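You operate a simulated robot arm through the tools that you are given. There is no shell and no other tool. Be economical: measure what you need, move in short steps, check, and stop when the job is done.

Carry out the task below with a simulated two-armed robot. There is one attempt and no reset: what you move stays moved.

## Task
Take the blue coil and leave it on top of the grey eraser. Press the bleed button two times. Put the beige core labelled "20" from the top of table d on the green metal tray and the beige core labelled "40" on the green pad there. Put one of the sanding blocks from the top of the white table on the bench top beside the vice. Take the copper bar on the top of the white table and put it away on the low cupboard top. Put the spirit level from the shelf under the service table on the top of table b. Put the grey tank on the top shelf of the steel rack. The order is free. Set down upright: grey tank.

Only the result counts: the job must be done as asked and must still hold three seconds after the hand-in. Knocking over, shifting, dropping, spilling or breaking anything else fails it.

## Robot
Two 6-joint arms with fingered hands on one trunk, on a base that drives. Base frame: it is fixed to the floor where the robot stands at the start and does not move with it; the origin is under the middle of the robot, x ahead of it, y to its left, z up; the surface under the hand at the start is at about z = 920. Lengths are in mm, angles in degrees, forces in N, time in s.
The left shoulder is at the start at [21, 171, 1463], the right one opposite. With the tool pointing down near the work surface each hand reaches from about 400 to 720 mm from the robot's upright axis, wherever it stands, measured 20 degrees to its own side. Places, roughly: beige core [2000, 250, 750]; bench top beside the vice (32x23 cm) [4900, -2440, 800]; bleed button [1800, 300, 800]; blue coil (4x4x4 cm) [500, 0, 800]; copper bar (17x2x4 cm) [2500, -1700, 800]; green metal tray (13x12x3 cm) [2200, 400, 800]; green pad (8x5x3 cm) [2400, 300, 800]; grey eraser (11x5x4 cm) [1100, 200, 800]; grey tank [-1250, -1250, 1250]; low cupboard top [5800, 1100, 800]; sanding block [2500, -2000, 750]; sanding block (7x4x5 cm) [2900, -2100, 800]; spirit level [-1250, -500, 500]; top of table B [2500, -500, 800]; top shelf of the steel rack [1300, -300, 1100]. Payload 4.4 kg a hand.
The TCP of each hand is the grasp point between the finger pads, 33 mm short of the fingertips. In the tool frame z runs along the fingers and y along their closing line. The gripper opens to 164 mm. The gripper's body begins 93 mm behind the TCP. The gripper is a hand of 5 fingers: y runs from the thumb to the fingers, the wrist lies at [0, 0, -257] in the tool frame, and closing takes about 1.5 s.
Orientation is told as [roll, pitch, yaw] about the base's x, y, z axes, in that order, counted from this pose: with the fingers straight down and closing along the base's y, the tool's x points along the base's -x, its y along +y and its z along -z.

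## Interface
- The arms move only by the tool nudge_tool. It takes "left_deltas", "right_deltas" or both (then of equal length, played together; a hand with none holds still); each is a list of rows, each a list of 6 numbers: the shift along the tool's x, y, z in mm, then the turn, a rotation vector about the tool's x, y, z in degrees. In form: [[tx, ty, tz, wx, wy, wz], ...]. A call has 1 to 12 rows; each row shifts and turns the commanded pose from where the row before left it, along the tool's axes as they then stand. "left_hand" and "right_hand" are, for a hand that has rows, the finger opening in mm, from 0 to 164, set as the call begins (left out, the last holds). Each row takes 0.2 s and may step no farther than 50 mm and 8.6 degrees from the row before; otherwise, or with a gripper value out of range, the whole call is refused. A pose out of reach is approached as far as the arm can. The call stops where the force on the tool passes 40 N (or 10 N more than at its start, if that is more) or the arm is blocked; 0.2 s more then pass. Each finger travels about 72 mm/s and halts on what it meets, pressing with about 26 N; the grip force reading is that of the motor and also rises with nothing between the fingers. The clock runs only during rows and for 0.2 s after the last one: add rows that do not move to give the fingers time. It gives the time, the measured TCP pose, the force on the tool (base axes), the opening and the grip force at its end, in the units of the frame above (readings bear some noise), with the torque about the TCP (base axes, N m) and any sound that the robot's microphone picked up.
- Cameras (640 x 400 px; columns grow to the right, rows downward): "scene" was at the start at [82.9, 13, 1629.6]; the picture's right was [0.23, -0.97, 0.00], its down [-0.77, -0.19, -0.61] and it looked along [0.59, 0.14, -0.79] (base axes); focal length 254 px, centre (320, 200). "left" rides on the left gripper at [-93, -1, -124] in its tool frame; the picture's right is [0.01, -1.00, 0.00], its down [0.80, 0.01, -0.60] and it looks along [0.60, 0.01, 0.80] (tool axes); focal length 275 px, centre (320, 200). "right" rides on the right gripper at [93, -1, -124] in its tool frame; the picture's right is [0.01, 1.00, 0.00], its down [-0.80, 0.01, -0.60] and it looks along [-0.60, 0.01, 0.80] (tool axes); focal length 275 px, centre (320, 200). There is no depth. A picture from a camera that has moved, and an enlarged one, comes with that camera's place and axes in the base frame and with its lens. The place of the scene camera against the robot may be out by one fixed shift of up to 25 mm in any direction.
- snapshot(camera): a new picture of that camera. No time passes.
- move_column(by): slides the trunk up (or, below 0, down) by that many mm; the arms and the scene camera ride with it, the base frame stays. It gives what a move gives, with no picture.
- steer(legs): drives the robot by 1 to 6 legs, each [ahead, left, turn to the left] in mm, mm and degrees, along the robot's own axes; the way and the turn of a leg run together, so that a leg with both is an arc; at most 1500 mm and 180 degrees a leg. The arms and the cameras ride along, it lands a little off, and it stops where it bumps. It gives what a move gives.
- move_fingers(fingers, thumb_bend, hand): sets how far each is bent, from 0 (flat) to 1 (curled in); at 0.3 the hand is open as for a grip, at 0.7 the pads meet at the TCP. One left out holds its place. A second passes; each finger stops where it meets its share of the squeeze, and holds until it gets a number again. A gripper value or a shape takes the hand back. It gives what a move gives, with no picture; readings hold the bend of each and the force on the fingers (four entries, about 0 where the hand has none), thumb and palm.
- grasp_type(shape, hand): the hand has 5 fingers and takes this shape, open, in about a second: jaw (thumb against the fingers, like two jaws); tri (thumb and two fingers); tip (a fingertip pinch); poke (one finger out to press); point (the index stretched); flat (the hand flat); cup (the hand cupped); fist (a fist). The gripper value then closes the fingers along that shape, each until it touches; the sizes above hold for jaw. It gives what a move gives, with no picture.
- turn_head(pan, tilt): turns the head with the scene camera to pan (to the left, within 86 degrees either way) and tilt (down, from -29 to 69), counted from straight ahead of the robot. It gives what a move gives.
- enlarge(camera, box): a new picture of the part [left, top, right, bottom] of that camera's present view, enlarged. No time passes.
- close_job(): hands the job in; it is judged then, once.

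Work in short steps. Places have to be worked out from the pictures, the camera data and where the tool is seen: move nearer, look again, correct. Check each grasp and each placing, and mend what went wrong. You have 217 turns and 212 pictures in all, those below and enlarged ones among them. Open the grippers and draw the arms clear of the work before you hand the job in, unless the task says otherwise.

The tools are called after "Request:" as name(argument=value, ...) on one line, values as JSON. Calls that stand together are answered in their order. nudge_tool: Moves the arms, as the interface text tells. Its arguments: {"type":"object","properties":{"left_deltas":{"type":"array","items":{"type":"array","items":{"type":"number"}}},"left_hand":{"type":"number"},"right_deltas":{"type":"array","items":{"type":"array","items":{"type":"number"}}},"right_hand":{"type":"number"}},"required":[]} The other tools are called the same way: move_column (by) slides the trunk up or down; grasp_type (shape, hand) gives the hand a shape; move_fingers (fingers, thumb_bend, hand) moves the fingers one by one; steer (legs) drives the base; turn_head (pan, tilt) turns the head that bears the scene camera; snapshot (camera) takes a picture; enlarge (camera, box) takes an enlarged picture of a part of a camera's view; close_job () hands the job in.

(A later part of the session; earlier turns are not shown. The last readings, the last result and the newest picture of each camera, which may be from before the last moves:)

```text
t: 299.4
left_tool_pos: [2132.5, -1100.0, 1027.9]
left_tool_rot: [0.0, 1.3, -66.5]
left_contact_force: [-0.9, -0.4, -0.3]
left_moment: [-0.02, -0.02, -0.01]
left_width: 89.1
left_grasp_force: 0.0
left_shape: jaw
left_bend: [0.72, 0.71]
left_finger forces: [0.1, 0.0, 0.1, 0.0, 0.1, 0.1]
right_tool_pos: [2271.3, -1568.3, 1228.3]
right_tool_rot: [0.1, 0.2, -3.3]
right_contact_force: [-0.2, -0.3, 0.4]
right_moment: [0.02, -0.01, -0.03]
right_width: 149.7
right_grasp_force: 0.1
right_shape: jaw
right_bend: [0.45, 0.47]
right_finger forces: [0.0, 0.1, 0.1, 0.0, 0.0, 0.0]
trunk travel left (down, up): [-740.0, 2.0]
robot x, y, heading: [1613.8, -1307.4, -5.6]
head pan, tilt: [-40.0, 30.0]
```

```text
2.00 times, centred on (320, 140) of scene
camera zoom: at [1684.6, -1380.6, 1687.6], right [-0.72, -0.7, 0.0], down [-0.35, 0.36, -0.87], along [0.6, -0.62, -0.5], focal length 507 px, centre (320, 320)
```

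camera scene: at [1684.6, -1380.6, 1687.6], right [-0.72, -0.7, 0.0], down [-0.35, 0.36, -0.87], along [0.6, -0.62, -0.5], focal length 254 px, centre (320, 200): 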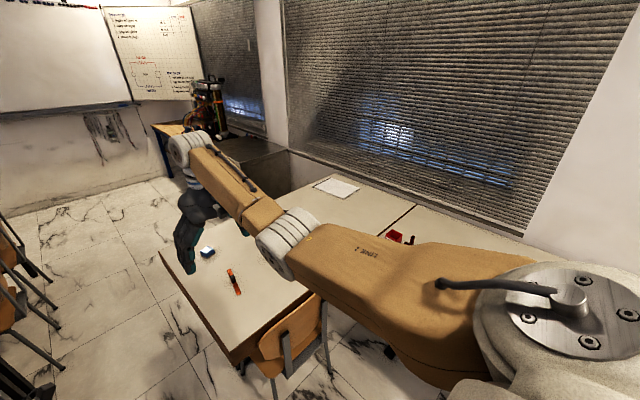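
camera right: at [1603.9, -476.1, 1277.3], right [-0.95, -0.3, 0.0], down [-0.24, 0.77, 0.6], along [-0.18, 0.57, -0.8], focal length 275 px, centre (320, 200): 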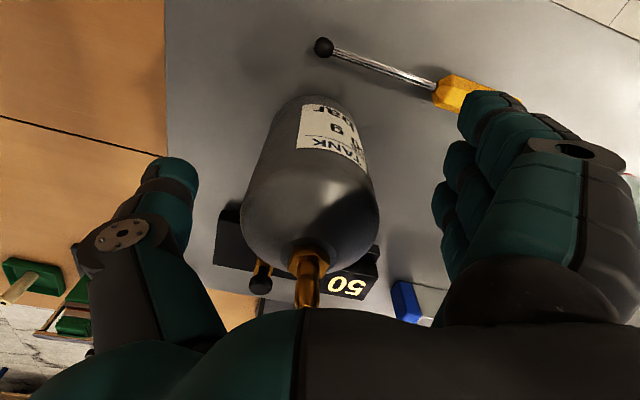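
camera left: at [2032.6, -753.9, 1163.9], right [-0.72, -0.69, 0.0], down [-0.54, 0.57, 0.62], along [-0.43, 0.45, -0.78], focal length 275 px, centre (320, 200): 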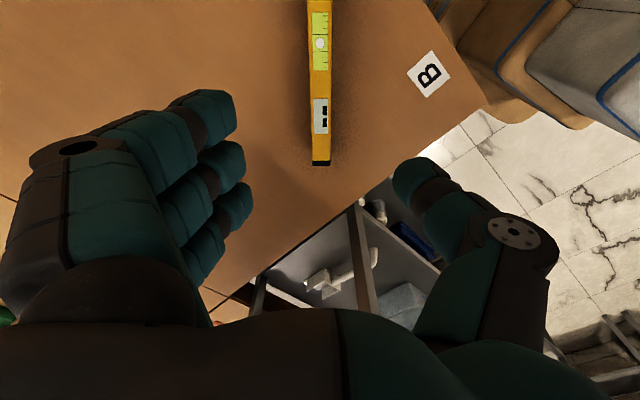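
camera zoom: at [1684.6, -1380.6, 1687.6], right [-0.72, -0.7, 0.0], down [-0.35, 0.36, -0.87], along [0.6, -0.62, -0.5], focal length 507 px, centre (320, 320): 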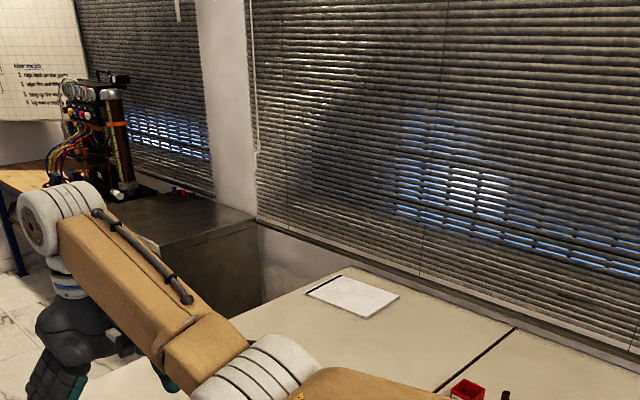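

Tank confirmed standing. Copper bar ≈(2543,-1695), a blue sanding block ≈(2833,-1698). Drive into the corridor to (2150,-1215), heading -30°, for the right hand to take the bar.

Request:
steer(legs=[[0, 145, 0], [525, 0, 0], [0, 0, -24.4]])

Request:
turn_head(pan=-10, tilt=45)

Request:
snapshot(camera="scene")

Request:
snapshot(camera="right")

```text
t: 304.6
left_tool_pos: [2705.5, -1242.4, 1027.5]
left_tool_rot: [0.0, 1.4, -90.9]
left_contact_force: [-0.5, 0.8, 0.4]
left_moment: [0.02, -0.02, 0.03]
left_width: 89.1
left_grasp_force: 0.0
left_shape: jaw
left_bend: [0.72, 0.71]
left_finger forces: [0.0, 0.1, 0.1, 0.0, 0.0, 0.0]
right_tool_pos: [2638.5, -1724.9, 1228.0]
right_tool_rot: [0.0, 0.3, -27.8]
right_contact_force: [0.0, -1.1, 0.0]
right_moment: [0.03, 0.02, 0.0]
right_width: 149.9
right_grasp_force: 0.0
right_shape: jaw
right_bend: [0.45, 0.47]
right_finger forces: [0.0, 0.1, 0.1, 0.0, 0.0, 0.0]
trunk travel left (down, up): [-740.0, 2.0]
robot x, y, heading: [2143.0, -1218.1, -30.2]
head pan, tilt: [-40.0, 30.0]
```

```text
t: 305.6
left_tool_pos: [2705.4, -1240.9, 1028.3]
left_tool_rot: [0.0, 1.3, -90.9]
left_contact_force: [0.5, -1.2, 0.3]
left_moment: [-0.01, 0.03, 0.0]
left_width: 89.1
left_grasp_force: 0.0
left_shape: jaw
left_bend: [0.72, 0.71]
left_finger forces: [0.0, 0.0, 0.0, 0.0, 0.0, 0.1]
right_tool_pos: [2638.5, -1725.7, 1228.6]
right_tool_rot: [0.1, 0.2, -27.7]
right_contact_force: [0.4, 0.9, 0.6]
right_moment: [0.0, -0.01, -0.04]
right_width: 149.8
right_grasp_force: 0.0
right_shape: jaw
right_bend: [0.45, 0.47]
right_finger forces: [0.0, 0.0, 0.1, 0.1, 0.1, 0.1]
trunk travel left (down, up): [-740.0, 2.0]
robot x, y, heading: [2143.2, -1216.8, -30.2]
head pan, tilt: [-10.0, 45.0]
```

```text
49 pictures are left
camera scene: at [2216.0, -1279.9, 1665.1], right [-0.65, -0.76, 0.0], down [-0.54, 0.46, -0.71], along [0.54, -0.46, -0.71], focal length 254 px, centre (320, 200)
```

scene: 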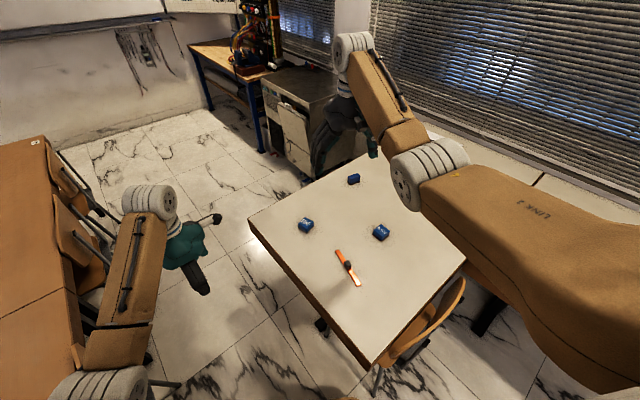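

```text
48 pictures are left
camera right: at [2556.7, -1683.0, 1352.3], right [0.45, 0.89, 0.0], down [0.71, -0.36, 0.6], along [0.53, -0.27, -0.8], focal length 275 px, centre (320, 200)
```

right: 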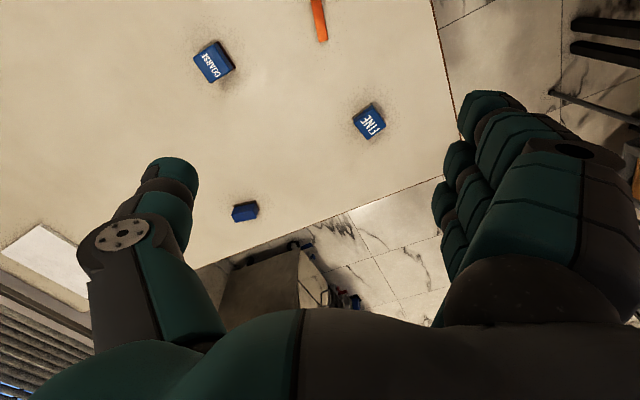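

Blocks "COARSE" (2555,-1910) and "FINE" (2793,-1690); bar centre (2542,-1700), rotated about -14°. Lower the column and move the right hand over the bar.

Request:
move_column(by=-250)

Request:
nudge_tool(right_deltas=[[24, 0, 0, 0, 0, -5], [24, 0, 0, 0, 0, -5], [24, 0, 0, 0, 0, -4], [20, -22, 0, 0, 0, 0], [0, 0, 0, 0, 0, 0]], right_hand=90)

Request:
snapshot(camera="right")

```text
t: 308.2
left_tool_pos: [2704.1, -1240.3, 774.2]
left_tool_rot: [0.0, 1.4, -90.9]
left_contact_force: [0.2, -0.5, 0.6]
left_moment: [-0.01, 0.02, 0.03]
left_width: 89.2
left_grasp_force: 0.0
left_shape: jaw
left_bend: [0.72, 0.71]
left_finger forces: [0.0, 0.0, 0.0, 0.0, 0.0, 0.0]
right_tool_pos: [2639.2, -1724.2, 978.5]
right_tool_rot: [0.1, 0.2, -27.7]
right_contact_force: [0.1, 0.8, -0.7]
right_moment: [0.02, 0.03, 0.0]
right_width: 149.9
right_grasp_force: 0.0
right_shape: jaw
right_bend: [0.45, 0.47]
right_finger forces: [0.0, 0.0, 0.1, 0.1, 0.0, 0.0]
trunk travel left (down, up): [-490.0, 252.0]
robot x, y, heading: [2144.3, -1218.6, -30.0]
head pan, tilt: [-10.0, 45.0]
```

```text
t: 309.4
left_tool_pos: [2705.4, -1240.8, 772.7]
left_tool_rot: [-0.2, 1.2, -90.9]
left_contact_force: [0.6, -0.5, 0.7]
left_moment: [-0.01, -0.03, -0.02]
left_width: 89.2
left_grasp_force: 0.0
left_shape: jaw
left_bend: [0.72, 0.71]
left_finger forces: [0.0, 0.0, 0.1, 0.1, 0.0, 0.0]
right_tool_pos: [2607.7, -1746.0, 946.2]
right_tool_rot: [0.2, 0.1, -13.5]
right_contact_force: [0.7, 0.0, 0.4]
right_moment: [-0.03, 0.0, 0.0]
right_width: 90.8
right_grasp_force: 0.0
right_shape: jaw
right_bend: [0.72, 0.7]
right_finger forces: [0.1, 0.0, 0.1, 0.0, 0.1, 0.0]
right hand out of reach, approached as far as the arm can: row 1, 2, 3, 4
trunk travel left (down, up): [-490.0, 252.0]
robot x, y, heading: [2141.7, -1217.5, -30.2]
head pan, tilt: [-10.0, 45.0]
```

```text
47 pictures are left
camera right: at [2518.9, -1725.5, 1070.1], right [0.22, 0.97, 0.0], down [0.78, -0.18, 0.6], along [0.58, -0.13, -0.8], focal length 275 px, centre (320, 200)
```

right: 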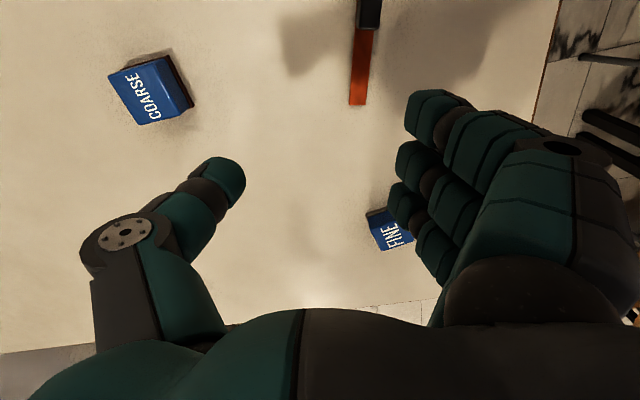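

Lower further and move back onto the bar's centre.

Request:
move_column(by=-60)

Request:
nudge_tool(right_deltas=[[26, 15, 10, 0, 0, 0], [26, 14, 10, 0, 0, 0], [26, 14, 0, 0, 0, 0], [0, 0, 0, 0, 0, 0]])

Request:
snapshot(camera="right")

```text
t: 310.4
left_tool_pos: [2704.4, -1240.9, 711.9]
left_tool_rot: [-0.2, 1.2, -91.0]
left_contact_force: [0.2, 0.7, 1.0]
left_moment: [-0.01, 0.0, 0.01]
left_width: 89.4
left_grasp_force: 0.1
left_shape: jaw
left_bend: [0.72, 0.71]
left_finger forces: [0.0, 0.0, 0.0, 0.1, 0.0, 0.0]
right_tool_pos: [2609.8, -1747.3, 875.5]
right_tool_rot: [0.4, 0.8, -13.6]
right_contact_force: [0.4, 0.8, 0.3]
right_moment: [-0.03, -0.01, 0.0]
right_width: 90.7
right_grasp_force: 0.1
right_shape: jaw
right_bend: [0.72, 0.7]
right_finger forces: [0.0, 0.0, 0.0, 0.1, 0.0, 0.0]
trunk travel left (down, up): [-430.0, 312.0]
robot x, y, heading: [2143.0, -1217.2, -30.2]
head pan, tilt: [-10.0, 45.0]
```

```text
t: 311.4
left_tool_pos: [2705.7, -1239.7, 712.1]
left_tool_rot: [-0.1, 1.3, -91.0]
left_contact_force: [0.4, -0.6, -0.6]
left_moment: [0.04, -0.02, -0.01]
left_width: 89.4
left_grasp_force: 0.0
left_shape: jaw
left_bend: [0.72, 0.71]
left_finger forces: [0.0, 0.1, 0.1, 0.0, 0.0, 0.0]
right_tool_pos: [2587.6, -1714.4, 820.9]
right_tool_rot: [0.4, 0.8, -13.7]
right_contact_force: [0.0, -0.4, 0.0]
right_moment: [0.04, 0.01, 0.0]
right_width: 90.8
right_grasp_force: 0.0
right_shape: jaw
right_bend: [0.72, 0.7]
right_finger forces: [0.1, 0.0, 0.0, 0.0, 0.1, 0.1]
right hand out of reach, approached as far as the arm can: row 1, 2, 3
trunk travel left (down, up): [-430.0, 312.0]
robot x, y, heading: [2149.8, -1217.3, -30.2]
head pan, tilt: [-10.0, 45.0]
```

```text
46 pictures are left
camera right: at [2499.4, -1693.9, 946.3], right [0.23, 0.97, 0.01], down [0.79, -0.19, 0.59], along [0.57, -0.13, -0.81], focal length 275 px, centre (320, 200)
```

right: 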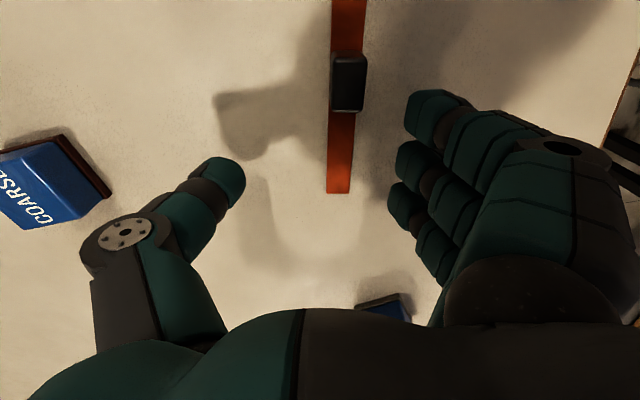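

The inner-reach limit depends on height relative to the shoulder: raise the column 150 and lower the arm instead.

Request:
move_column(by=150)

Request:
nudge_tool(right_deltas=[[0, 0, 35, 0, 0, 0], [0, 0, 35, 0, 0, 0], [0, 0, 35, 0, 0, 0], [22, 6, 25, 0, 0, 0], [22, 6, 0, 0, 0, 0], [0, 0, 0, 0, 0, 0]])

Request:
snapshot(camera="right")

```text
t: 313.1
left_tool_pos: [2704.6, -1240.7, 860.2]
left_tool_rot: [-0.2, 1.2, -90.9]
left_contact_force: [0.5, 0.6, -1.0]
left_moment: [-0.03, -0.01, 0.01]
left_width: 88.8
left_grasp_force: 0.0
left_shape: jaw
left_bend: [0.72, 0.71]
left_finger forces: [0.0, 0.0, 0.0, 0.0, 0.1, 0.0]
right_tool_pos: [2587.0, -1712.9, 968.8]
right_tool_rot: [0.4, 0.9, -13.6]
right_contact_force: [-0.3, -0.6, -0.5]
right_moment: [0.02, 0.01, 0.04]
right_width: 90.9
right_grasp_force: 0.0
right_shape: jaw
right_bend: [0.72, 0.7]
right_finger forces: [0.0, 0.0, 0.0, 0.1, 0.1, 0.0]
trunk travel left (down, up): [-580.0, 162.0]
robot x, y, heading: [2145.7, -1218.6, -30.4]
head pan, tilt: [-10.0, 45.0]
```

```text
t: 314.5
left_tool_pos: [2705.6, -1241.0, 861.8]
left_tool_rot: [-0.2, 1.3, -90.9]
left_contact_force: [0.3, -1.2, -0.1]
left_moment: [-0.02, -0.01, 0.01]
left_width: 89.1
left_grasp_force: 0.1
left_shape: jaw
left_bend: [0.72, 0.71]
left_finger forces: [0.0, 0.1, 0.0, 0.0, 0.0, 0.0]
right_tool_pos: [2543.3, -1690.6, 840.8]
right_tool_rot: [0.4, 0.9, -13.8]
right_contact_force: [0.4, -0.2, -0.5]
right_moment: [0.05, 0.0, 0.01]
right_width: 90.9
right_grasp_force: 0.0
right_shape: jaw
right_bend: [0.72, 0.7]
right_finger forces: [0.0, 0.1, 0.1, 0.0, 0.1, 0.0]
trunk travel left (down, up): [-580.0, 162.0]
robot x, y, heading: [2143.4, -1217.5, -30.3]
head pan, tilt: [-10.0, 45.0]
```

```text
45 pictures are left
camera right: at [2456.4, -1670.4, 966.7], right [0.22, 0.97, 0.01], down [0.79, -0.19, 0.59], along [0.57, -0.13, -0.81], focal length 275 px, centre (320, 200)
```

right: 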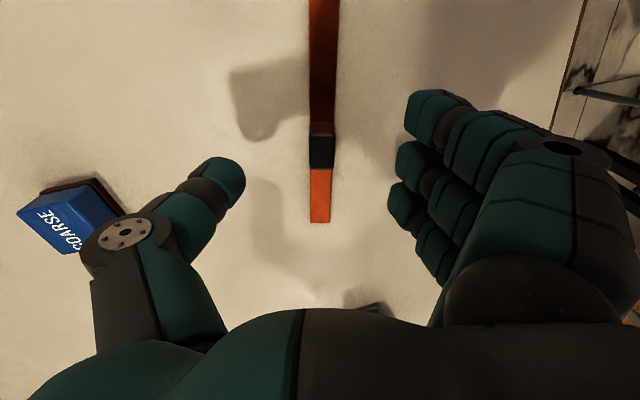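

Aligned over the bar's centre handle. Descend and close.

Request:
nudge_tool(right_deltas=[[5, 2, 25, 0, 0, 0], [0, 0, 20, 0, 0, 0], [0, 0, 6, 0, 0, 0], [0, 0, 0, 0, 0, 0]])

Request:
nudge_tool(right_deltas=[[0, 0, 0, 0, 0, 0], [0, 0, 0, 0, 0, 0], [0, 0, 0, 0, 0, 0], [0, 0, 0, 0, 0, 0], [0, 0, 0, 0, 0, 0], [0, 0, 0, 0, 0, 0]], right_hand=5)

Request:
snapshot(camera="right")

```text
t: 315.4
left_tool_pos: [2705.2, -1242.3, 862.1]
left_tool_rot: [0.0, 1.2, -91.0]
left_contact_force: [1.8, 0.0, -0.6]
left_moment: [0.01, 0.02, -0.03]
left_width: 89.2
left_grasp_force: 0.0
left_shape: jaw
left_bend: [0.72, 0.71]
left_finger forces: [0.1, 0.0, 0.0, 0.0, 0.0, 0.1]
right_tool_pos: [2544.5, -1688.6, 797.8]
right_tool_rot: [0.1, 0.1, -13.5]
right_contact_force: [-5.1, 1.9, 22.8]
right_moment: [-0.05, -0.06, 0.06]
right_width: 89.5
right_grasp_force: 0.1
right_shape: jaw
right_bend: [0.72, 0.71]
right_finger forces: [0.3, 1.0, 3.2, 5.9, 12.1, 0.0]
trunk travel left (down, up): [-580.0, 162.0]
robot x, y, heading: [2145.3, -1218.5, -30.1]
head pan, tilt: [-10.0, 45.0]
stopped in row 4 (right hand): the force on the tool passed its limit at 42 N (the readings are from after the stop); the commanded pose is now the measured one
```

```text
t: 316.8
left_tool_pos: [2703.5, -1239.5, 862.0]
left_tool_rot: [-0.1, 1.1, -90.9]
left_contact_force: [0.1, -1.0, 0.1]
left_moment: [0.0, 0.0, -0.03]
left_width: 89.3
left_grasp_force: 0.1
left_shape: jaw
left_bend: [0.72, 0.71]
left_finger forces: [0.1, 0.0, 0.0, 0.0, 0.0, 0.0]
right_tool_pos: [2545.0, -1686.9, 798.3]
right_tool_rot: [0.1, 0.0, -13.5]
right_contact_force: [4.4, 10.4, 32.8]
right_moment: [1.02, -0.31, -0.05]
right_width: 19.6
right_grasp_force: 25.9
right_shape: jaw
right_bend: [0.73, 0.78]
right_finger forces: [6.7, 24.0, 7.0, 9.5, 17.7, 0.0]
trunk travel left (down, up): [-580.0, 162.0]
robot x, y, heading: [2141.2, -1217.8, -30.3]
head pan, tilt: [-10.0, 45.0]
```

```text
44 pictures are left
camera right: at [2455.3, -1665.3, 923.1], right [0.22, 0.97, 0.0], down [0.78, -0.18, 0.6], along [0.58, -0.13, -0.8], focal length 275 px, centre (320, 200)
```

right: 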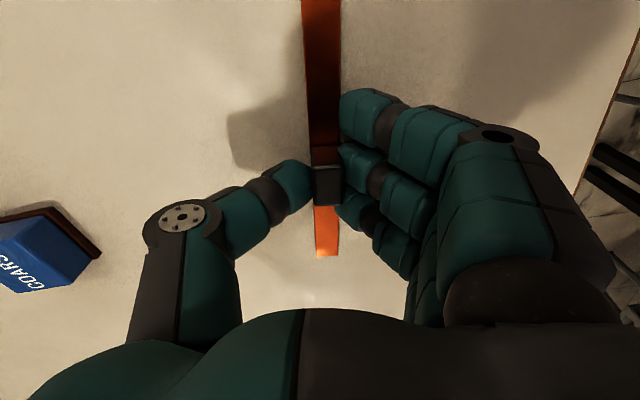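

Table top here is ~765. The bar's handle is gripped; lift.

Request:
nudge_tool(right_deltas=[[0, 0, -10, 0, 0, 0], [0, 0, -30, 0, 0, 0], [0, 0, -40, 0, 0, 0], [0, 0, -40, 0, 0, 0], [0, 0, 0, 0, 0, 0]])

Request:
snapshot(camera="right")

```text
t: 318.0
left_tool_pos: [2705.8, -1240.9, 861.1]
left_tool_rot: [-0.1, 1.3, -91.0]
left_contact_force: [-0.3, 0.7, -0.4]
left_moment: [-0.01, -0.03, 0.0]
left_width: 89.0
left_grasp_force: 0.2
left_shape: jaw
left_bend: [0.72, 0.71]
left_finger forces: [0.1, 0.0, 0.1, 0.1, 0.0, 0.1]
right_tool_pos: [2542.9, -1687.5, 912.8]
right_tool_rot: [0.2, 0.5, -13.5]
right_contact_force: [-0.3, -0.2, -1.2]
right_moment: [-0.02, -0.02, 0.01]
right_width: 17.5
right_grasp_force: 26.1
right_shape: jaw
right_bend: [0.72, 0.78]
right_finger forces: [0.0, 16.5, 1.0, 0.7, 18.2, 0.1]
trunk travel left (down, up): [-580.0, 162.0]
robot x, y, heading: [2142.7, -1215.5, -30.3]
head pan, tilt: [-10.0, 45.0]
```

```text
43 pictures are left
camera right: at [2454.4, -1667.8, 1038.6], right [0.22, 0.97, 0.0], down [0.78, -0.18, 0.59], along [0.58, -0.13, -0.8], focal length 275 px, centre (320, 200)
```

right: 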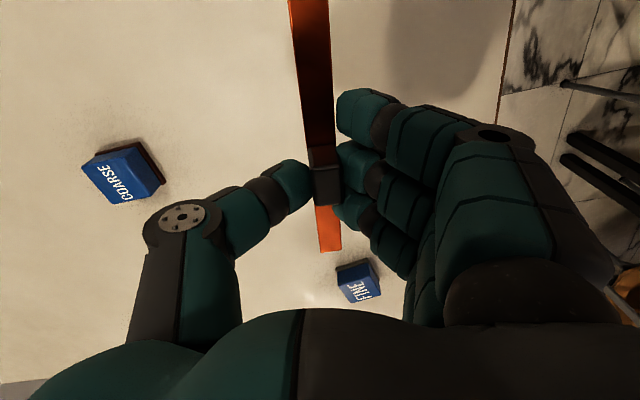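

Bar is held. Raise, restore the left hand's yaw, and reposition to take the "FINE" block with the left hand.

Request:
move_column(by=155)

Request:
nudge_tool(left_deltas=[[0, 0, 0, 0, 0, -7.6], [0, 0, 0, 0, 0, -7.6], [0, 0, 0, 0, 0, -7.6], [0, 0, 0, 0, 0, -7.6], [0, 0, 0, 0, 0, -7.6], [0, 0, 0, 0, 0, -7.6], [0, 0, 0, 0, 0, -7.6], [0, 0, 0, 0, 0, -7.6], [0, 0, 0, 0, 0, 0]], left_hand=120)

Request:
steer(legs=[[251, 148, 0], [0, 0, -48]])

Request:
snapshot(camera="left")

Request:
turn_head(pan=10, tilt=50)

Request:
snapshot(camera="scene")

```text
t: 319.8
left_tool_pos: [2704.5, -1242.5, 1015.9]
left_tool_rot: [-0.2, 1.3, -90.9]
left_contact_force: [0.6, -0.2, -0.6]
left_moment: [0.0, 0.04, 0.02]
left_width: 89.4
left_grasp_force: 0.1
left_shape: jaw
left_bend: [0.72, 0.71]
left_finger forces: [0.1, 0.0, 0.0, 0.1, 0.0, 0.0]
right_tool_pos: [2543.4, -1689.3, 1070.2]
right_tool_rot: [0.2, 0.4, -13.6]
right_contact_force: [-0.3, -1.3, -1.3]
right_moment: [0.02, -0.04, -0.06]
right_width: 17.5
right_grasp_force: 25.9
right_shape: jaw
right_bend: [0.72, 0.78]
right_finger forces: [0.0, 16.5, 1.0, 0.8, 18.0, 0.0]
trunk travel left (down, up): [-735.0, 7.0]
robot x, y, heading: [2143.7, -1215.1, -30.4]
head pan, tilt: [-10.0, 45.0]
```

```text
t: 321.8
left_tool_pos: [2705.3, -1240.1, 1016.9]
left_tool_rot: [1.0, 0.7, -30.0]
left_contact_force: [0.6, -1.1, 0.4]
left_moment: [0.01, -0.01, 0.01]
left_width: 119.5
left_grasp_force: 0.1
left_shape: jaw
left_bend: [0.64, 0.63]
left_finger forces: [0.0, 0.0, 0.0, 0.0, 0.0, 0.0]
right_tool_pos: [2544.9, -1687.8, 1069.1]
right_tool_rot: [0.2, 0.4, -13.5]
right_contact_force: [-0.4, -0.3, -1.9]
right_moment: [0.02, -0.01, 0.03]
right_width: 17.8
right_grasp_force: 26.0
right_shape: jaw
right_bend: [0.72, 0.78]
right_finger forces: [0.0, 16.5, 0.9, 0.9, 18.1, 0.0]
trunk travel left (down, up): [-735.0, 7.0]
robot x, y, heading: [2145.1, -1219.5, -30.2]
head pan, tilt: [-10.0, 45.0]
```

```text
t: 325.9
left_tool_pos: [2794.5, -1644.8, 1016.7]
left_tool_rot: [1.0, 0.8, -77.8]
left_contact_force: [-0.9, 0.1, 0.1]
left_moment: [-0.01, -0.02, 0.01]
left_width: 119.6
left_grasp_force: 0.1
left_shape: jaw
left_bend: [0.64, 0.63]
left_finger forces: [0.0, 0.1, 0.0, 0.1, 0.0, 0.0]
right_tool_pos: [2355.4, -1828.3, 1069.7]
right_tool_rot: [0.2, 0.3, -61.4]
right_contact_force: [-1.3, 0.7, -1.2]
right_moment: [-0.02, -0.02, 0.01]
right_width: 17.8
right_grasp_force: 26.2
right_shape: jaw
right_bend: [0.72, 0.78]
right_finger forces: [0.1, 16.0, 1.1, 0.7, 17.7, 0.1]
trunk travel left (down, up): [-735.0, 7.0]
robot x, y, heading: [2435.1, -1213.6, -78.0]
head pan, tilt: [-10.0, 45.0]
```

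```text
42 pictures are left
camera left: at [2811.6, -1738.5, 1139.2], right [-0.98, -0.2, -0.02], down [-0.17, 0.77, 0.61], along [-0.11, 0.6, -0.79], focal length 275 px, centre (320, 200)
```

left: 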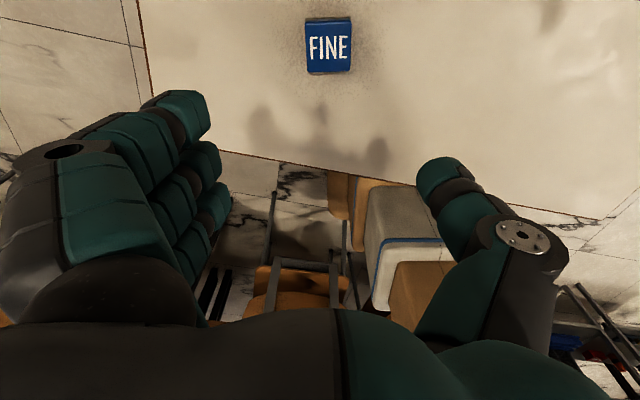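

```text
t: 326.8
left_tool_pos: [2794.1, -1644.3, 1016.8]
left_tool_rot: [1.1, 0.7, -77.8]
left_contact_force: [-0.2, 0.4, -0.3]
left_moment: [-0.01, 0.01, 0.01]
left_width: 119.1
left_grasp_force: 0.1
left_shape: jaw
left_bend: [0.64, 0.63]
left_finger forces: [0.0, 0.0, 0.1, 0.0, 0.0, 0.0]
right_tool_pos: [2356.6, -1827.3, 1069.6]
right_tool_rot: [0.3, 0.4, -61.4]
right_contact_force: [-0.1, -0.5, -0.6]
right_moment: [-0.05, -0.02, 0.01]
right_width: 17.4
right_grasp_force: 25.9
right_shape: jaw
right_bend: [0.72, 0.78]
right_finger forces: [0.0, 16.0, 1.2, 0.7, 17.7, 0.0]
trunk travel left (down, up): [-735.0, 7.0]
robot x, y, heading: [2434.7, -1213.4, -78.1]
head pan, tilt: [10.0, 50.0]
```

```text
41 pictures are left
camera scene: at [2466.3, -1301.1, 1653.1], right [-0.93, -0.37, 0.0], down [-0.29, 0.71, -0.64], along [0.24, -0.6, -0.77], focal length 254 px, centre (320, 200)
```

scene: 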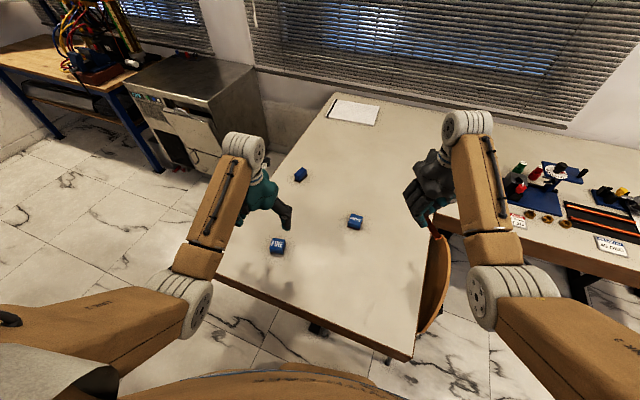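

FINE block top at (2799,-1692). Lower column 80 and bring the left hand over it.

Request:
move_column(by=-80)

Request:
nudge_tool(left_deltas=[[-24, -3, 25, -1, 0, 0], [-24, -2, 25, 0, 0, 0], [0, 0, 25, 0, 0, 0], [0, 0, 15, 0, 0, 0], [0, 0, 0, 0, 0, 0]], left_hand=110)

Request:
snapshot(camera="left")

```text
t: 327.9
left_tool_pos: [2795.1, -1644.3, 936.6]
left_tool_rot: [1.1, 0.6, -77.9]
left_contact_force: [-0.5, 0.5, -0.3]
left_moment: [-0.02, 0.0, -0.03]
left_width: 119.6
left_grasp_force: 0.1
left_shape: jaw
left_bend: [0.64, 0.63]
left_finger forces: [0.0, 0.1, 0.1, 0.1, 0.0, 0.0]
right_tool_pos: [2356.0, -1827.6, 990.3]
right_tool_rot: [0.3, 0.2, -61.5]
right_contact_force: [-0.6, 0.1, -1.5]
right_moment: [-0.03, 0.0, -0.01]
right_width: 17.5
right_grasp_force: 26.5
right_shape: jaw
right_bend: [0.72, 0.78]
right_finger forces: [0.0, 16.0, 1.1, 0.6, 17.7, 0.0]
trunk travel left (down, up): [-655.0, 87.0]
robot x, y, heading: [2436.3, -1210.5, -78.1]
head pan, tilt: [10.0, 50.0]
```

```text
t: 329.1
left_tool_pos: [2802.4, -1691.8, 845.4]
left_tool_rot: [1.9, 0.7, -77.9]
left_contact_force: [0.1, -0.2, 0.6]
left_moment: [-0.01, -0.02, -0.01]
left_width: 110.5
left_grasp_force: 0.1
left_shape: jaw
left_bend: [0.68, 0.66]
left_finger forces: [0.1, 0.0, 0.0, 0.1, 0.0, 0.1]
right_tool_pos: [2355.1, -1827.0, 989.6]
right_tool_rot: [0.3, 0.4, -61.4]
right_contact_force: [-0.3, -0.7, -1.2]
right_moment: [-0.01, 0.0, 0.02]
right_width: 17.5
right_grasp_force: 26.3
right_shape: jaw
right_bend: [0.72, 0.78]
right_finger forces: [0.0, 15.9, 1.0, 0.7, 17.6, 0.0]
trunk travel left (down, up): [-655.0, 87.0]
robot x, y, heading: [2436.3, -1216.3, -77.9]
head pan, tilt: [10.0, 50.0]
```

```text
40 pictures are left
camera left: at [2817.3, -1785.2, 968.1], right [-0.98, -0.2, -0.04], down [-0.18, 0.77, 0.61], along [-0.09, 0.6, -0.79], focal length 275 px, centre (320, 200)
```

left: 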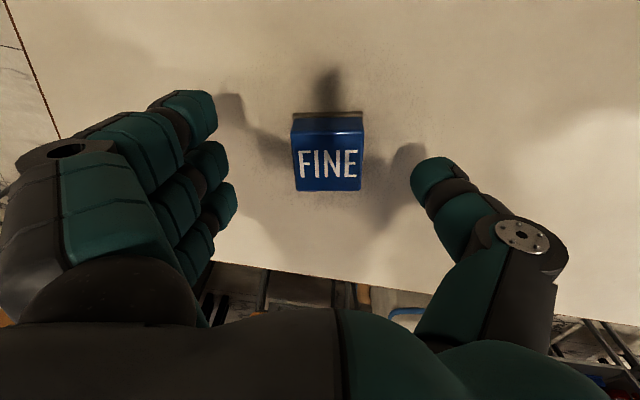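

Block is centred. Lower and close.

Request:
nudge_tool(left_deltas=[[0, 0, 20, 0, 0, 0], [0, 0, 18, 0, 0, 0], [0, 0, 0, 0, 0, 0]])

Request:
nudge_tool(left_deltas=[[0, 0, 0, 0, 0, 0], [0, 0, 0, 0, 0, 0], [0, 0, 0, 0, 0, 0], [0, 0, 0, 0, 0, 0], [0, 0, 0, 0, 0, 0], [0, 0, 0, 0, 0, 0]], left_hand=30)

Request:
nudge_tool(left_deltas=[[0, 0, -30, 0, 0, 0], [0, 0, -40, 0, 0, 0], [0, 0, -40, 0, 0, 0], [0, 0, 0, 0, 0, 0]])

Request:
snapshot(camera="left")

```text
t: 329.9
left_tool_pos: [2804.3, -1689.8, 807.9]
left_tool_rot: [2.0, 0.6, -77.8]
left_contact_force: [-0.6, 0.2, 0.7]
left_moment: [0.0, 0.02, -0.02]
left_width: 110.8
left_grasp_force: 0.1
left_shape: jaw
left_bend: [0.68, 0.66]
left_finger forces: [0.1, 0.1, 0.1, 0.0, 0.1, 0.0]
right_tool_pos: [2355.5, -1828.5, 989.8]
right_tool_rot: [0.2, 0.4, -61.4]
right_contact_force: [-0.4, -0.1, -1.4]
right_moment: [-0.03, -0.02, -0.01]
right_width: 17.8
right_grasp_force: 26.5
right_shape: jaw
right_bend: [0.72, 0.78]
right_finger forces: [0.0, 16.0, 1.1, 0.7, 17.7, 0.0]
trunk travel left (down, up): [-655.0, 87.0]
robot x, y, heading: [2432.7, -1213.6, -77.8]
head pan, tilt: [10.0, 50.0]
```

```text
t: 331.3
left_tool_pos: [2803.9, -1689.9, 809.1]
left_tool_rot: [2.0, 0.8, -77.8]
left_contact_force: [0.9, -0.6, 1.1]
left_moment: [-0.03, 0.09, 0.03]
left_width: 45.1
left_grasp_force: 25.9
left_shape: jaw
left_bend: [0.71, 0.74]
left_finger forces: [0.0, 15.1, 9.1, 0.0, 23.8, 0.0]
right_tool_pos: [2355.9, -1827.8, 990.4]
right_tool_rot: [0.2, 0.4, -61.4]
right_contact_force: [0.5, -0.6, -2.1]
right_moment: [0.0, -0.01, 0.0]
right_width: 17.9
right_grasp_force: 26.6
right_shape: jaw
right_bend: [0.72, 0.78]
right_finger forces: [0.0, 16.0, 1.1, 0.7, 17.7, 0.1]
trunk travel left (down, up): [-655.0, 87.0]
robot x, y, heading: [2433.3, -1217.3, -78.1]
head pan, tilt: [10.0, 50.0]
```

```text
t: 332.3
left_tool_pos: [2799.4, -1692.6, 918.3]
left_tool_rot: [2.0, 0.8, -77.8]
left_contact_force: [-0.2, 0.0, -1.0]
left_moment: [-0.02, -0.03, 0.02]
left_width: 44.8
left_grasp_force: 25.6
left_shape: jaw
left_bend: [0.71, 0.74]
left_finger forces: [0.0, 14.8, 9.1, 0.0, 24.0, 0.0]
right_tool_pos: [2355.4, -1828.1, 989.5]
right_tool_rot: [0.2, 0.4, -61.4]
right_contact_force: [-0.1, -0.3, -0.9]
right_moment: [-0.04, 0.0, 0.01]
right_width: 17.7
right_grasp_force: 26.5
right_shape: jaw
right_bend: [0.72, 0.78]
right_finger forces: [0.0, 16.0, 1.0, 0.7, 17.6, 0.0]
trunk travel left (down, up): [-655.0, 87.0]
robot x, y, heading: [2437.0, -1214.0, -78.1]
head pan, tilt: [10.0, 50.0]
```

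```text
39 pictures are left
camera left: at [2815.3, -1786.5, 1040.3], right [-0.98, -0.2, -0.04], down [-0.18, 0.77, 0.61], along [-0.09, 0.6, -0.79], focal length 275 px, centre (320, 200)
```

left: 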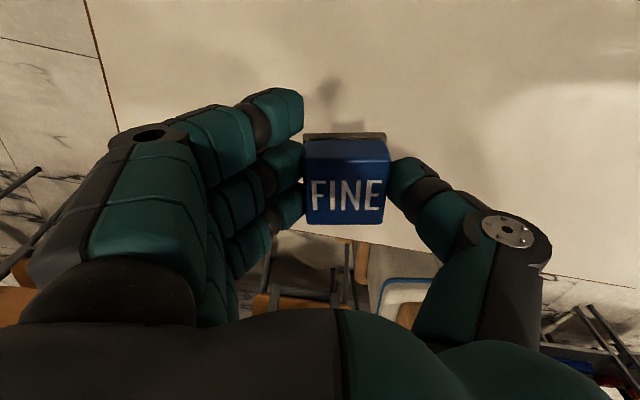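

Block held. Raise, face -y, and strafe +x toward the bench with the vice.

Request:
move_column(by=82)

Request:
steer(legs=[[0, 0, -12], [0, 1500, 0], [0, 650, 0]])

Request:
turn_head(pan=0, tilt=30)

Request:
snapshot(camera="scene")

Request:
enlarge(camera="scene", box=[160, 80, 480, 280])

```text
t: 333.5
left_tool_pos: [2798.5, -1692.8, 998.4]
left_tool_rot: [1.9, 0.6, -77.8]
left_contact_force: [0.3, 1.1, -0.4]
left_moment: [0.01, -0.02, 0.01]
left_width: 44.9
left_grasp_force: 25.7
left_shape: jaw
left_bend: [0.71, 0.74]
left_finger forces: [0.1, 14.8, 9.1, 0.0, 24.0, 0.0]
right_tool_pos: [2355.7, -1827.1, 1070.1]
right_tool_rot: [0.2, 0.3, -61.4]
right_contact_force: [0.0, -0.5, -1.3]
right_moment: [0.0, -0.01, -0.01]
right_width: 17.7
right_grasp_force: 25.9
right_shape: jaw
right_bend: [0.72, 0.78]
right_finger forces: [0.1, 16.0, 1.1, 0.7, 17.7, 0.0]
trunk travel left (down, up): [-737.0, 5.0]
robot x, y, heading: [2438.7, -1217.9, -78.0]
head pan, tilt: [10.0, 50.0]
```

```text
t: 345.0
left_tool_pos: [4852.4, -1750.4, 998.6]
left_tool_rot: [2.0, 0.9, -89.9]
left_contact_force: [0.3, 0.1, -1.0]
left_moment: [-0.01, 0.0, 0.02]
left_width: 45.2
left_grasp_force: 26.0
left_shape: jaw
left_bend: [0.71, 0.74]
left_finger forces: [0.0, 14.8, 9.3, 0.0, 24.1, 0.0]
right_tool_pos: [4388.2, -1790.1, 1071.6]
right_tool_rot: [0.1, 0.5, -73.3]
right_contact_force: [-0.6, 0.1, -1.2]
right_moment: [-0.03, 0.01, 0.0]
right_width: 17.5
right_grasp_force: 26.0
right_shape: jaw
right_bend: [0.72, 0.78]
right_finger forces: [0.0, 16.1, 1.2, 0.6, 17.6, 0.1]
trunk travel left (down, up): [-737.0, 5.0]
robot x, y, heading: [4596.7, -1208.4, -89.8]
head pan, tilt: [10.0, 50.0]
```

```text
t: 345.8
left_tool_pos: [4851.5, -1750.8, 998.8]
left_tool_rot: [2.0, 0.8, -89.9]
left_contact_force: [-0.1, 0.6, -0.6]
left_moment: [-0.02, -0.01, 0.01]
left_width: 44.8
left_grasp_force: 26.0
left_shape: jaw
left_bend: [0.71, 0.74]
left_finger forces: [0.0, 14.8, 9.3, 0.0, 24.0, 0.1]
right_tool_pos: [4387.9, -1789.2, 1071.5]
right_tool_rot: [0.2, 0.4, -73.4]
right_contact_force: [-0.4, 0.3, -1.3]
right_moment: [-0.03, 0.01, 0.0]
right_width: 17.7
right_grasp_force: 25.9
right_shape: jaw
right_bend: [0.72, 0.78]
right_finger forces: [0.1, 16.0, 1.2, 0.6, 17.7, 0.0]
trunk travel left (down, up): [-737.0, 5.0]
robot x, y, heading: [4598.8, -1206.8, -89.9]
head pan, tilt: [0.0, 30.0]
```

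```text
38 pictures are left
camera scene: at [4594.0, -1313.2, 1684.5], right [-1.0, 0.0, 0.0], down [0.0, 0.5, -0.87], along [0.0, -0.87, -0.5], focal length 254 px, centre (320, 200)
```

scene: 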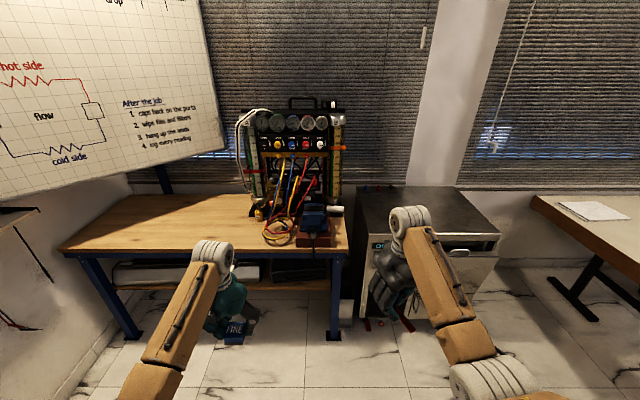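

```text
2.00 times, centred on (320, 180) of scene
camera zoom: at [4594.0, -1313.2, 1684.5], right [-1.0, 0.0, 0.0], down [0.0, 0.5, -0.87], along [0.0, -0.87, -0.5], focal length 507 px, centre (320, 240)
```

zoom: 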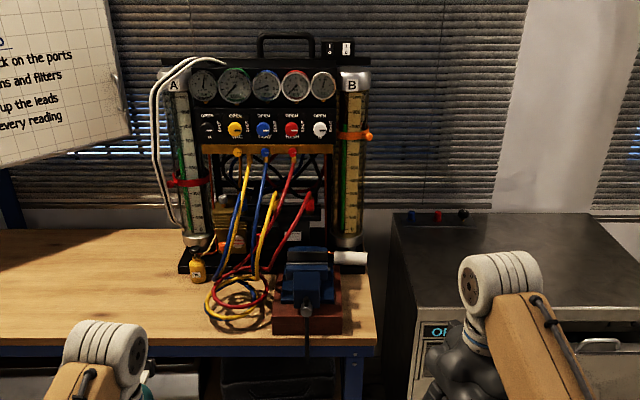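

Vice found at about (4637,-2476); I'll place the block on the open bench top to its +x side, about (4985,-2420), clear of hoses. Turn -25° first to keep the right arm away from the panel, then drive.

Request:
steer(legs=[[0, 0, -25], [0, 610, 0], [340, 0, 0]])

Request:
turn_head(pan=20, tilt=40)

Request:
snapshot(camera="scene")

Request:
snapshot(camera="left")

```text
t: 352.3
left_tool_pos: [5003.2, -2373.9, 1000.1]
left_tool_rot: [2.0, 0.8, -115.1]
left_contact_force: [0.6, 0.1, -1.3]
left_moment: [0.01, -0.03, -0.02]
left_width: 45.0
left_grasp_force: 25.8
left_shape: jaw
left_bend: [0.71, 0.74]
left_finger forces: [0.0, 14.7, 9.3, 0.1, 24.0, 0.0]
right_tool_pos: [4566.8, -2212.3, 1071.3]
right_tool_rot: [0.2, 0.5, -98.5]
right_contact_force: [0.3, -0.4, -1.8]
right_moment: [0.02, -0.02, 0.01]
right_width: 17.5
right_grasp_force: 25.3
right_shape: jaw
right_bend: [0.72, 0.78]
right_finger forces: [0.0, 15.8, 1.3, 0.6, 17.5, 0.0]
trunk travel left (down, up): [-737.0, 5.0]
robot x, y, heading: [5003.4, -1775.1, -115.3]
head pan, tilt: [0.0, 30.0]
```

```text
t: 353.1
left_tool_pos: [5004.2, -2372.1, 1000.3]
left_tool_rot: [2.0, 0.8, -115.0]
left_contact_force: [0.6, 0.4, -0.1]
left_moment: [-0.04, -0.01, 0.03]
left_width: 45.0
left_grasp_force: 25.8
left_shape: jaw
left_bend: [0.71, 0.74]
left_finger forces: [0.0, 14.7, 9.3, 0.0, 24.1, 0.0]
right_tool_pos: [4566.9, -2211.9, 1071.9]
right_tool_rot: [0.2, 0.4, -98.5]
right_contact_force: [-0.4, 0.3, -0.2]
right_moment: [-0.02, 0.03, 0.07]
right_width: 17.3
right_grasp_force: 26.0
right_shape: jaw
right_bend: [0.72, 0.78]
right_finger forces: [0.0, 15.9, 1.3, 0.6, 17.5, 0.0]
trunk travel left (down, up): [-737.0, 5.0]
robot x, y, heading: [4999.8, -1773.2, -115.0]
head pan, tilt: [20.0, 40.0]
```

```text
36 pictures are left
camera scene: at [4988.4, -1870.4, 1669.3], right [-1.0, 0.09, 0.0], down [0.06, 0.64, -0.77], along [-0.07, -0.76, -0.64], focal length 254 px, centre (320, 200)
```

scene: 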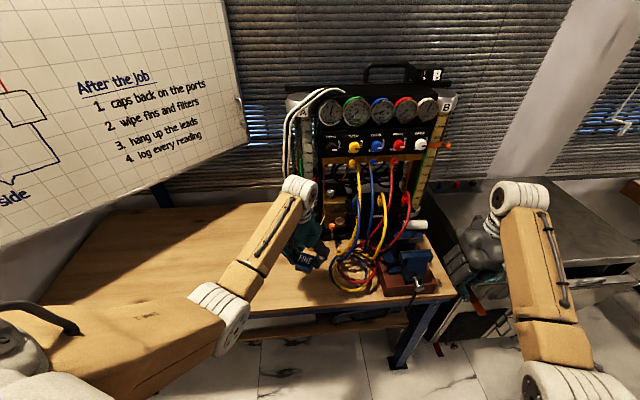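

```text
35 pictures are left
camera left: at [4958.8, -2456.6, 1122.4], right [-0.9, 0.43, -0.04], down [0.32, 0.72, 0.61], along [0.29, 0.54, -0.79], focal length 275 px, centre (320, 200)
```

left: 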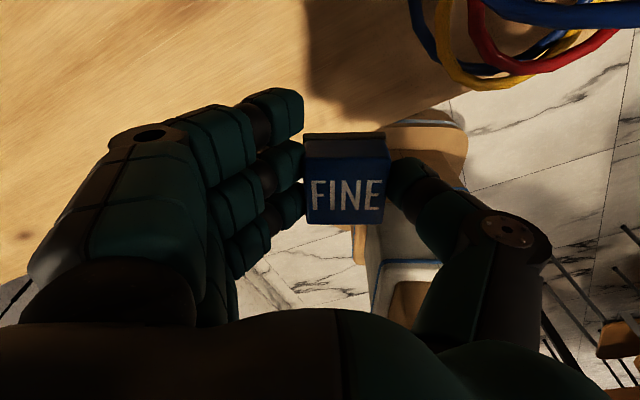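

Bench edge y≈-2301, hoses reach x≈4905. Shift so the block will be at about (5010,-2425), then lower.

Request:
steer(legs=[[44, 37, 0]])

Request:
move_column(by=-110)

Request:
snapshot(camera="left")

Request:
snapshot(camera="scene")

```text
t: 354.1
left_tool_pos: [5018.8, -2430.5, 999.1]
left_tool_rot: [2.1, 0.8, -115.0]
left_contact_force: [-0.2, -0.8, -1.4]
left_moment: [0.09, 0.02, -0.01]
left_width: 45.2
left_grasp_force: 26.2
left_shape: jaw
left_bend: [0.71, 0.74]
left_finger forces: [0.0, 14.6, 9.4, 0.0, 23.9, 0.1]
right_tool_pos: [4581.8, -2269.2, 1070.6]
right_tool_rot: [0.1, 0.6, -98.4]
right_contact_force: [0.5, -1.9, -1.7]
right_moment: [0.07, 0.02, 0.01]
right_width: 17.6
right_grasp_force: 25.9
right_shape: jaw
right_bend: [0.72, 0.78]
right_finger forces: [0.1, 15.9, 1.3, 0.6, 17.4, 0.0]
trunk travel left (down, up): [-737.0, 5.0]
robot x, y, heading: [5010.9, -1825.9, -114.9]
head pan, tilt: [20.0, 40.0]
```

```text
t: 355.0
left_tool_pos: [5016.7, -2426.8, 931.0]
left_tool_rot: [2.0, 0.5, -115.0]
left_contact_force: [0.0, 0.1, -0.7]
left_moment: [0.06, -0.02, 0.0]
left_width: 45.3
left_grasp_force: 26.0
left_shape: jaw
left_bend: [0.71, 0.74]
left_finger forces: [0.0, 14.8, 9.3, 0.0, 23.9, 0.0]
right_tool_pos: [4581.8, -2272.3, 1014.4]
right_tool_rot: [0.1, -1.1, -98.0]
right_contact_force: [3.5, 13.1, 27.9]
right_moment: [-1.48, -0.24, 0.3]
right_width: 17.8
right_grasp_force: 25.8
right_shape: jaw
right_bend: [0.74, 0.75]
right_finger forces: [0.1, 16.3, 0.1, 40.0, 19.2, 0.0]
trunk travel left (down, up): [-667.0, 75.0]
robot x, y, heading: [5015.9, -1830.3, -114.9]
head pan, tilt: [20.0, 40.0]
stopped: the force on the tool passed its limit at 50 N (the readings are from after the stop); the commanded pose is now the measured one
```

```text
34 pictures are left
camera left: at [4973.7, -2510.8, 1053.8], right [-0.9, 0.43, -0.04], down [0.33, 0.72, 0.61], along [0.29, 0.54, -0.79], focal length 275 px, centre (320, 200)
```

left: 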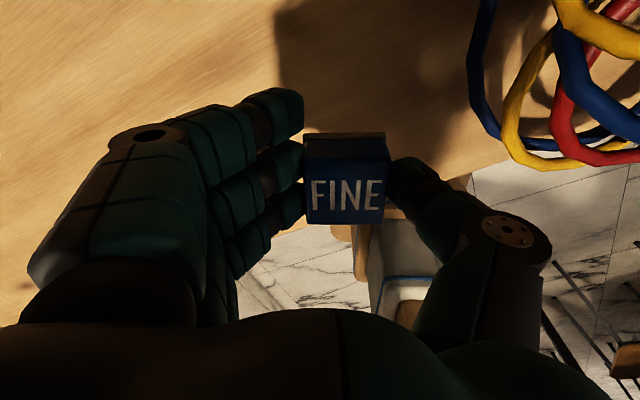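

```text
33 pictures are left
camera scene: at [5004.2, -1924.1, 1599.2], right [-1.0, 0.09, 0.0], down [0.06, 0.64, -0.77], along [-0.07, -0.76, -0.64], focal length 254 px, centre (320, 200)
```

scene: 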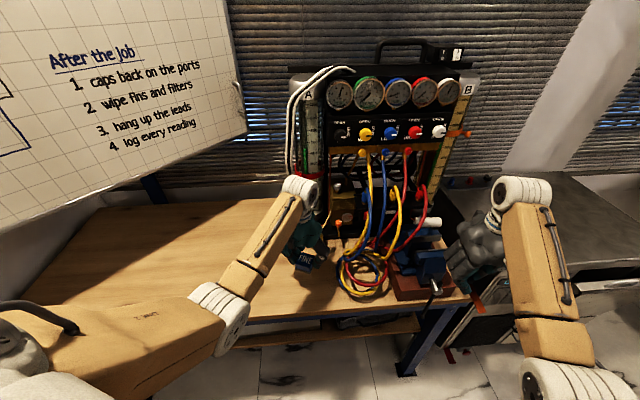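

The right hand touched something (likely the vice); raise at once.

Request:
move_column(by=72)

Request:
snapshot(camera="right")

Request:
enlarge(camera="scene", box=[320, 120, 560, 320])

```text
t: 356.1
left_tool_pos: [5017.6, -2427.8, 1000.5]
left_tool_rot: [2.1, 0.8, -115.0]
left_contact_force: [0.2, 0.0, -0.1]
left_moment: [0.04, -0.01, 0.03]
left_width: 45.3
left_grasp_force: 26.3
left_shape: jaw
left_bend: [0.71, 0.74]
left_finger forces: [0.0, 14.6, 9.3, 0.1, 23.9, 0.1]
right_tool_pos: [4581.1, -2272.8, 1081.7]
right_tool_rot: [0.1, -0.8, -98.2]
right_contact_force: [-0.3, -0.3, -0.5]
right_moment: [-0.01, 0.02, -0.02]
right_width: 16.5
right_grasp_force: 26.7
right_shape: jaw
right_bend: [0.73, 0.75]
right_finger forces: [0.0, 15.4, 0.0, 1.2, 15.6, 0.1]
trunk travel left (down, up): [-739.0, 3.0]
robot x, y, heading: [5013.9, -1831.4, -115.2]
head pan, tilt: [20.0, 40.0]
```

```text
32 pictures are left
camera right: at [4594.5, -2179.4, 1204.7], right [0.99, -0.13, 0.0], down [-0.1, -0.79, 0.61], along [-0.08, -0.6, -0.79], focal length 275 px, centre (320, 200)
```

right: 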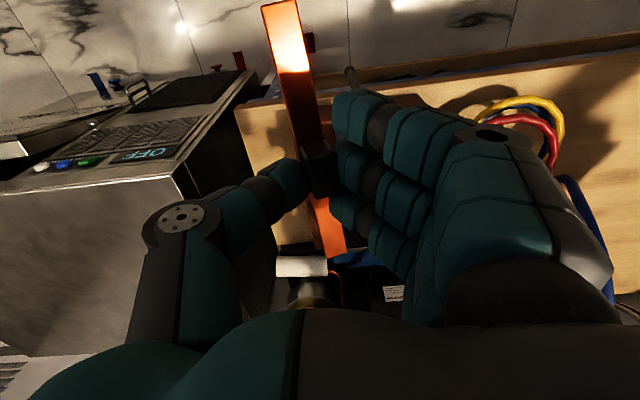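

```text
2.00 times, centred on (440, 220) of scene
camera zoom: at [5003.1, -1926.1, 1671.4], right [-1.0, 0.09, 0.0], down [0.06, 0.64, -0.77], along [-0.07, -0.76, -0.64], focal length 507 px, centre (80, 160)
```

zoom: 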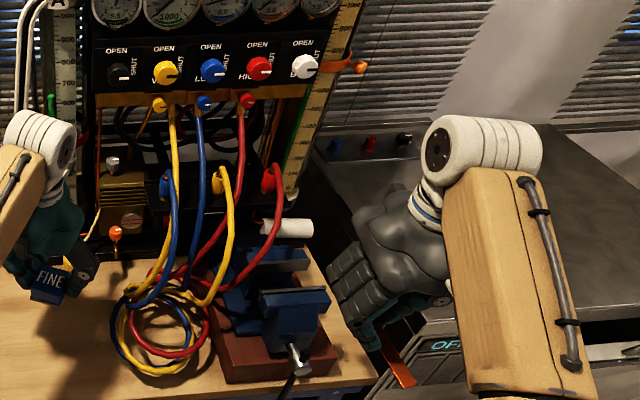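

Vice looks undisturbed and the bar is still held. I'll lower only the left arm instead of the column.

Request:
nudge_tool(left_deltas=[[0, 0, 40, 0, 0, 0], [0, 0, 40, 0, 0, 0], [0, 0, 40, 0, 0, 0], [0, 0, 15, 0, 0, 0], [0, 0, 0, 0, 0, 0]])

Request:
snapshot(camera="left")

```text
t: 357.3
left_tool_pos: [5022.7, -2429.8, 866.1]
left_tool_rot: [2.0, 0.8, -115.0]
left_contact_force: [0.6, -0.1, -0.4]
left_moment: [-0.02, -0.01, 0.03]
left_width: 44.9
left_grasp_force: 25.9
left_shape: jaw
left_bend: [0.71, 0.74]
left_finger forces: [0.0, 14.5, 9.3, 0.1, 23.8, 0.1]
right_tool_pos: [4581.8, -2273.3, 1081.2]
right_tool_rot: [0.1, -0.8, -98.2]
right_contact_force: [0.3, 1.4, -1.5]
right_moment: [-0.03, 0.03, 0.0]
right_width: 16.9
right_grasp_force: 26.2
right_shape: jaw
right_bend: [0.73, 0.75]
right_finger forces: [0.1, 15.4, 0.1, 1.2, 15.5, 0.1]
trunk travel left (down, up): [-739.0, 3.0]
robot x, y, heading: [5017.0, -1828.0, -115.1]
head pan, tilt: [20.0, 40.0]
```

```text
30 pictures are left
camera left: at [4978.3, -2513.5, 988.8], right [-0.9, 0.43, -0.04], down [0.32, 0.72, 0.61], along [0.29, 0.54, -0.79], focal length 275 px, centre (320, 200)
```

left: 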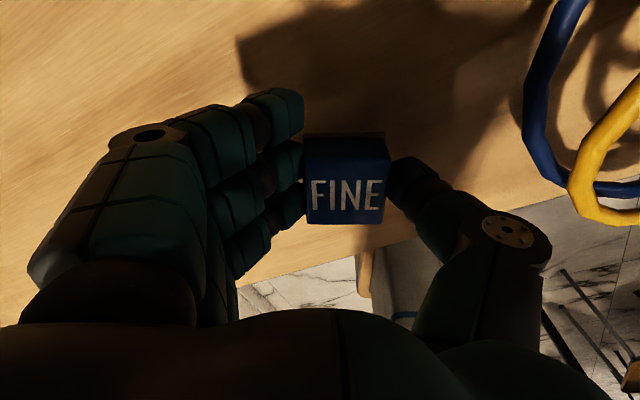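

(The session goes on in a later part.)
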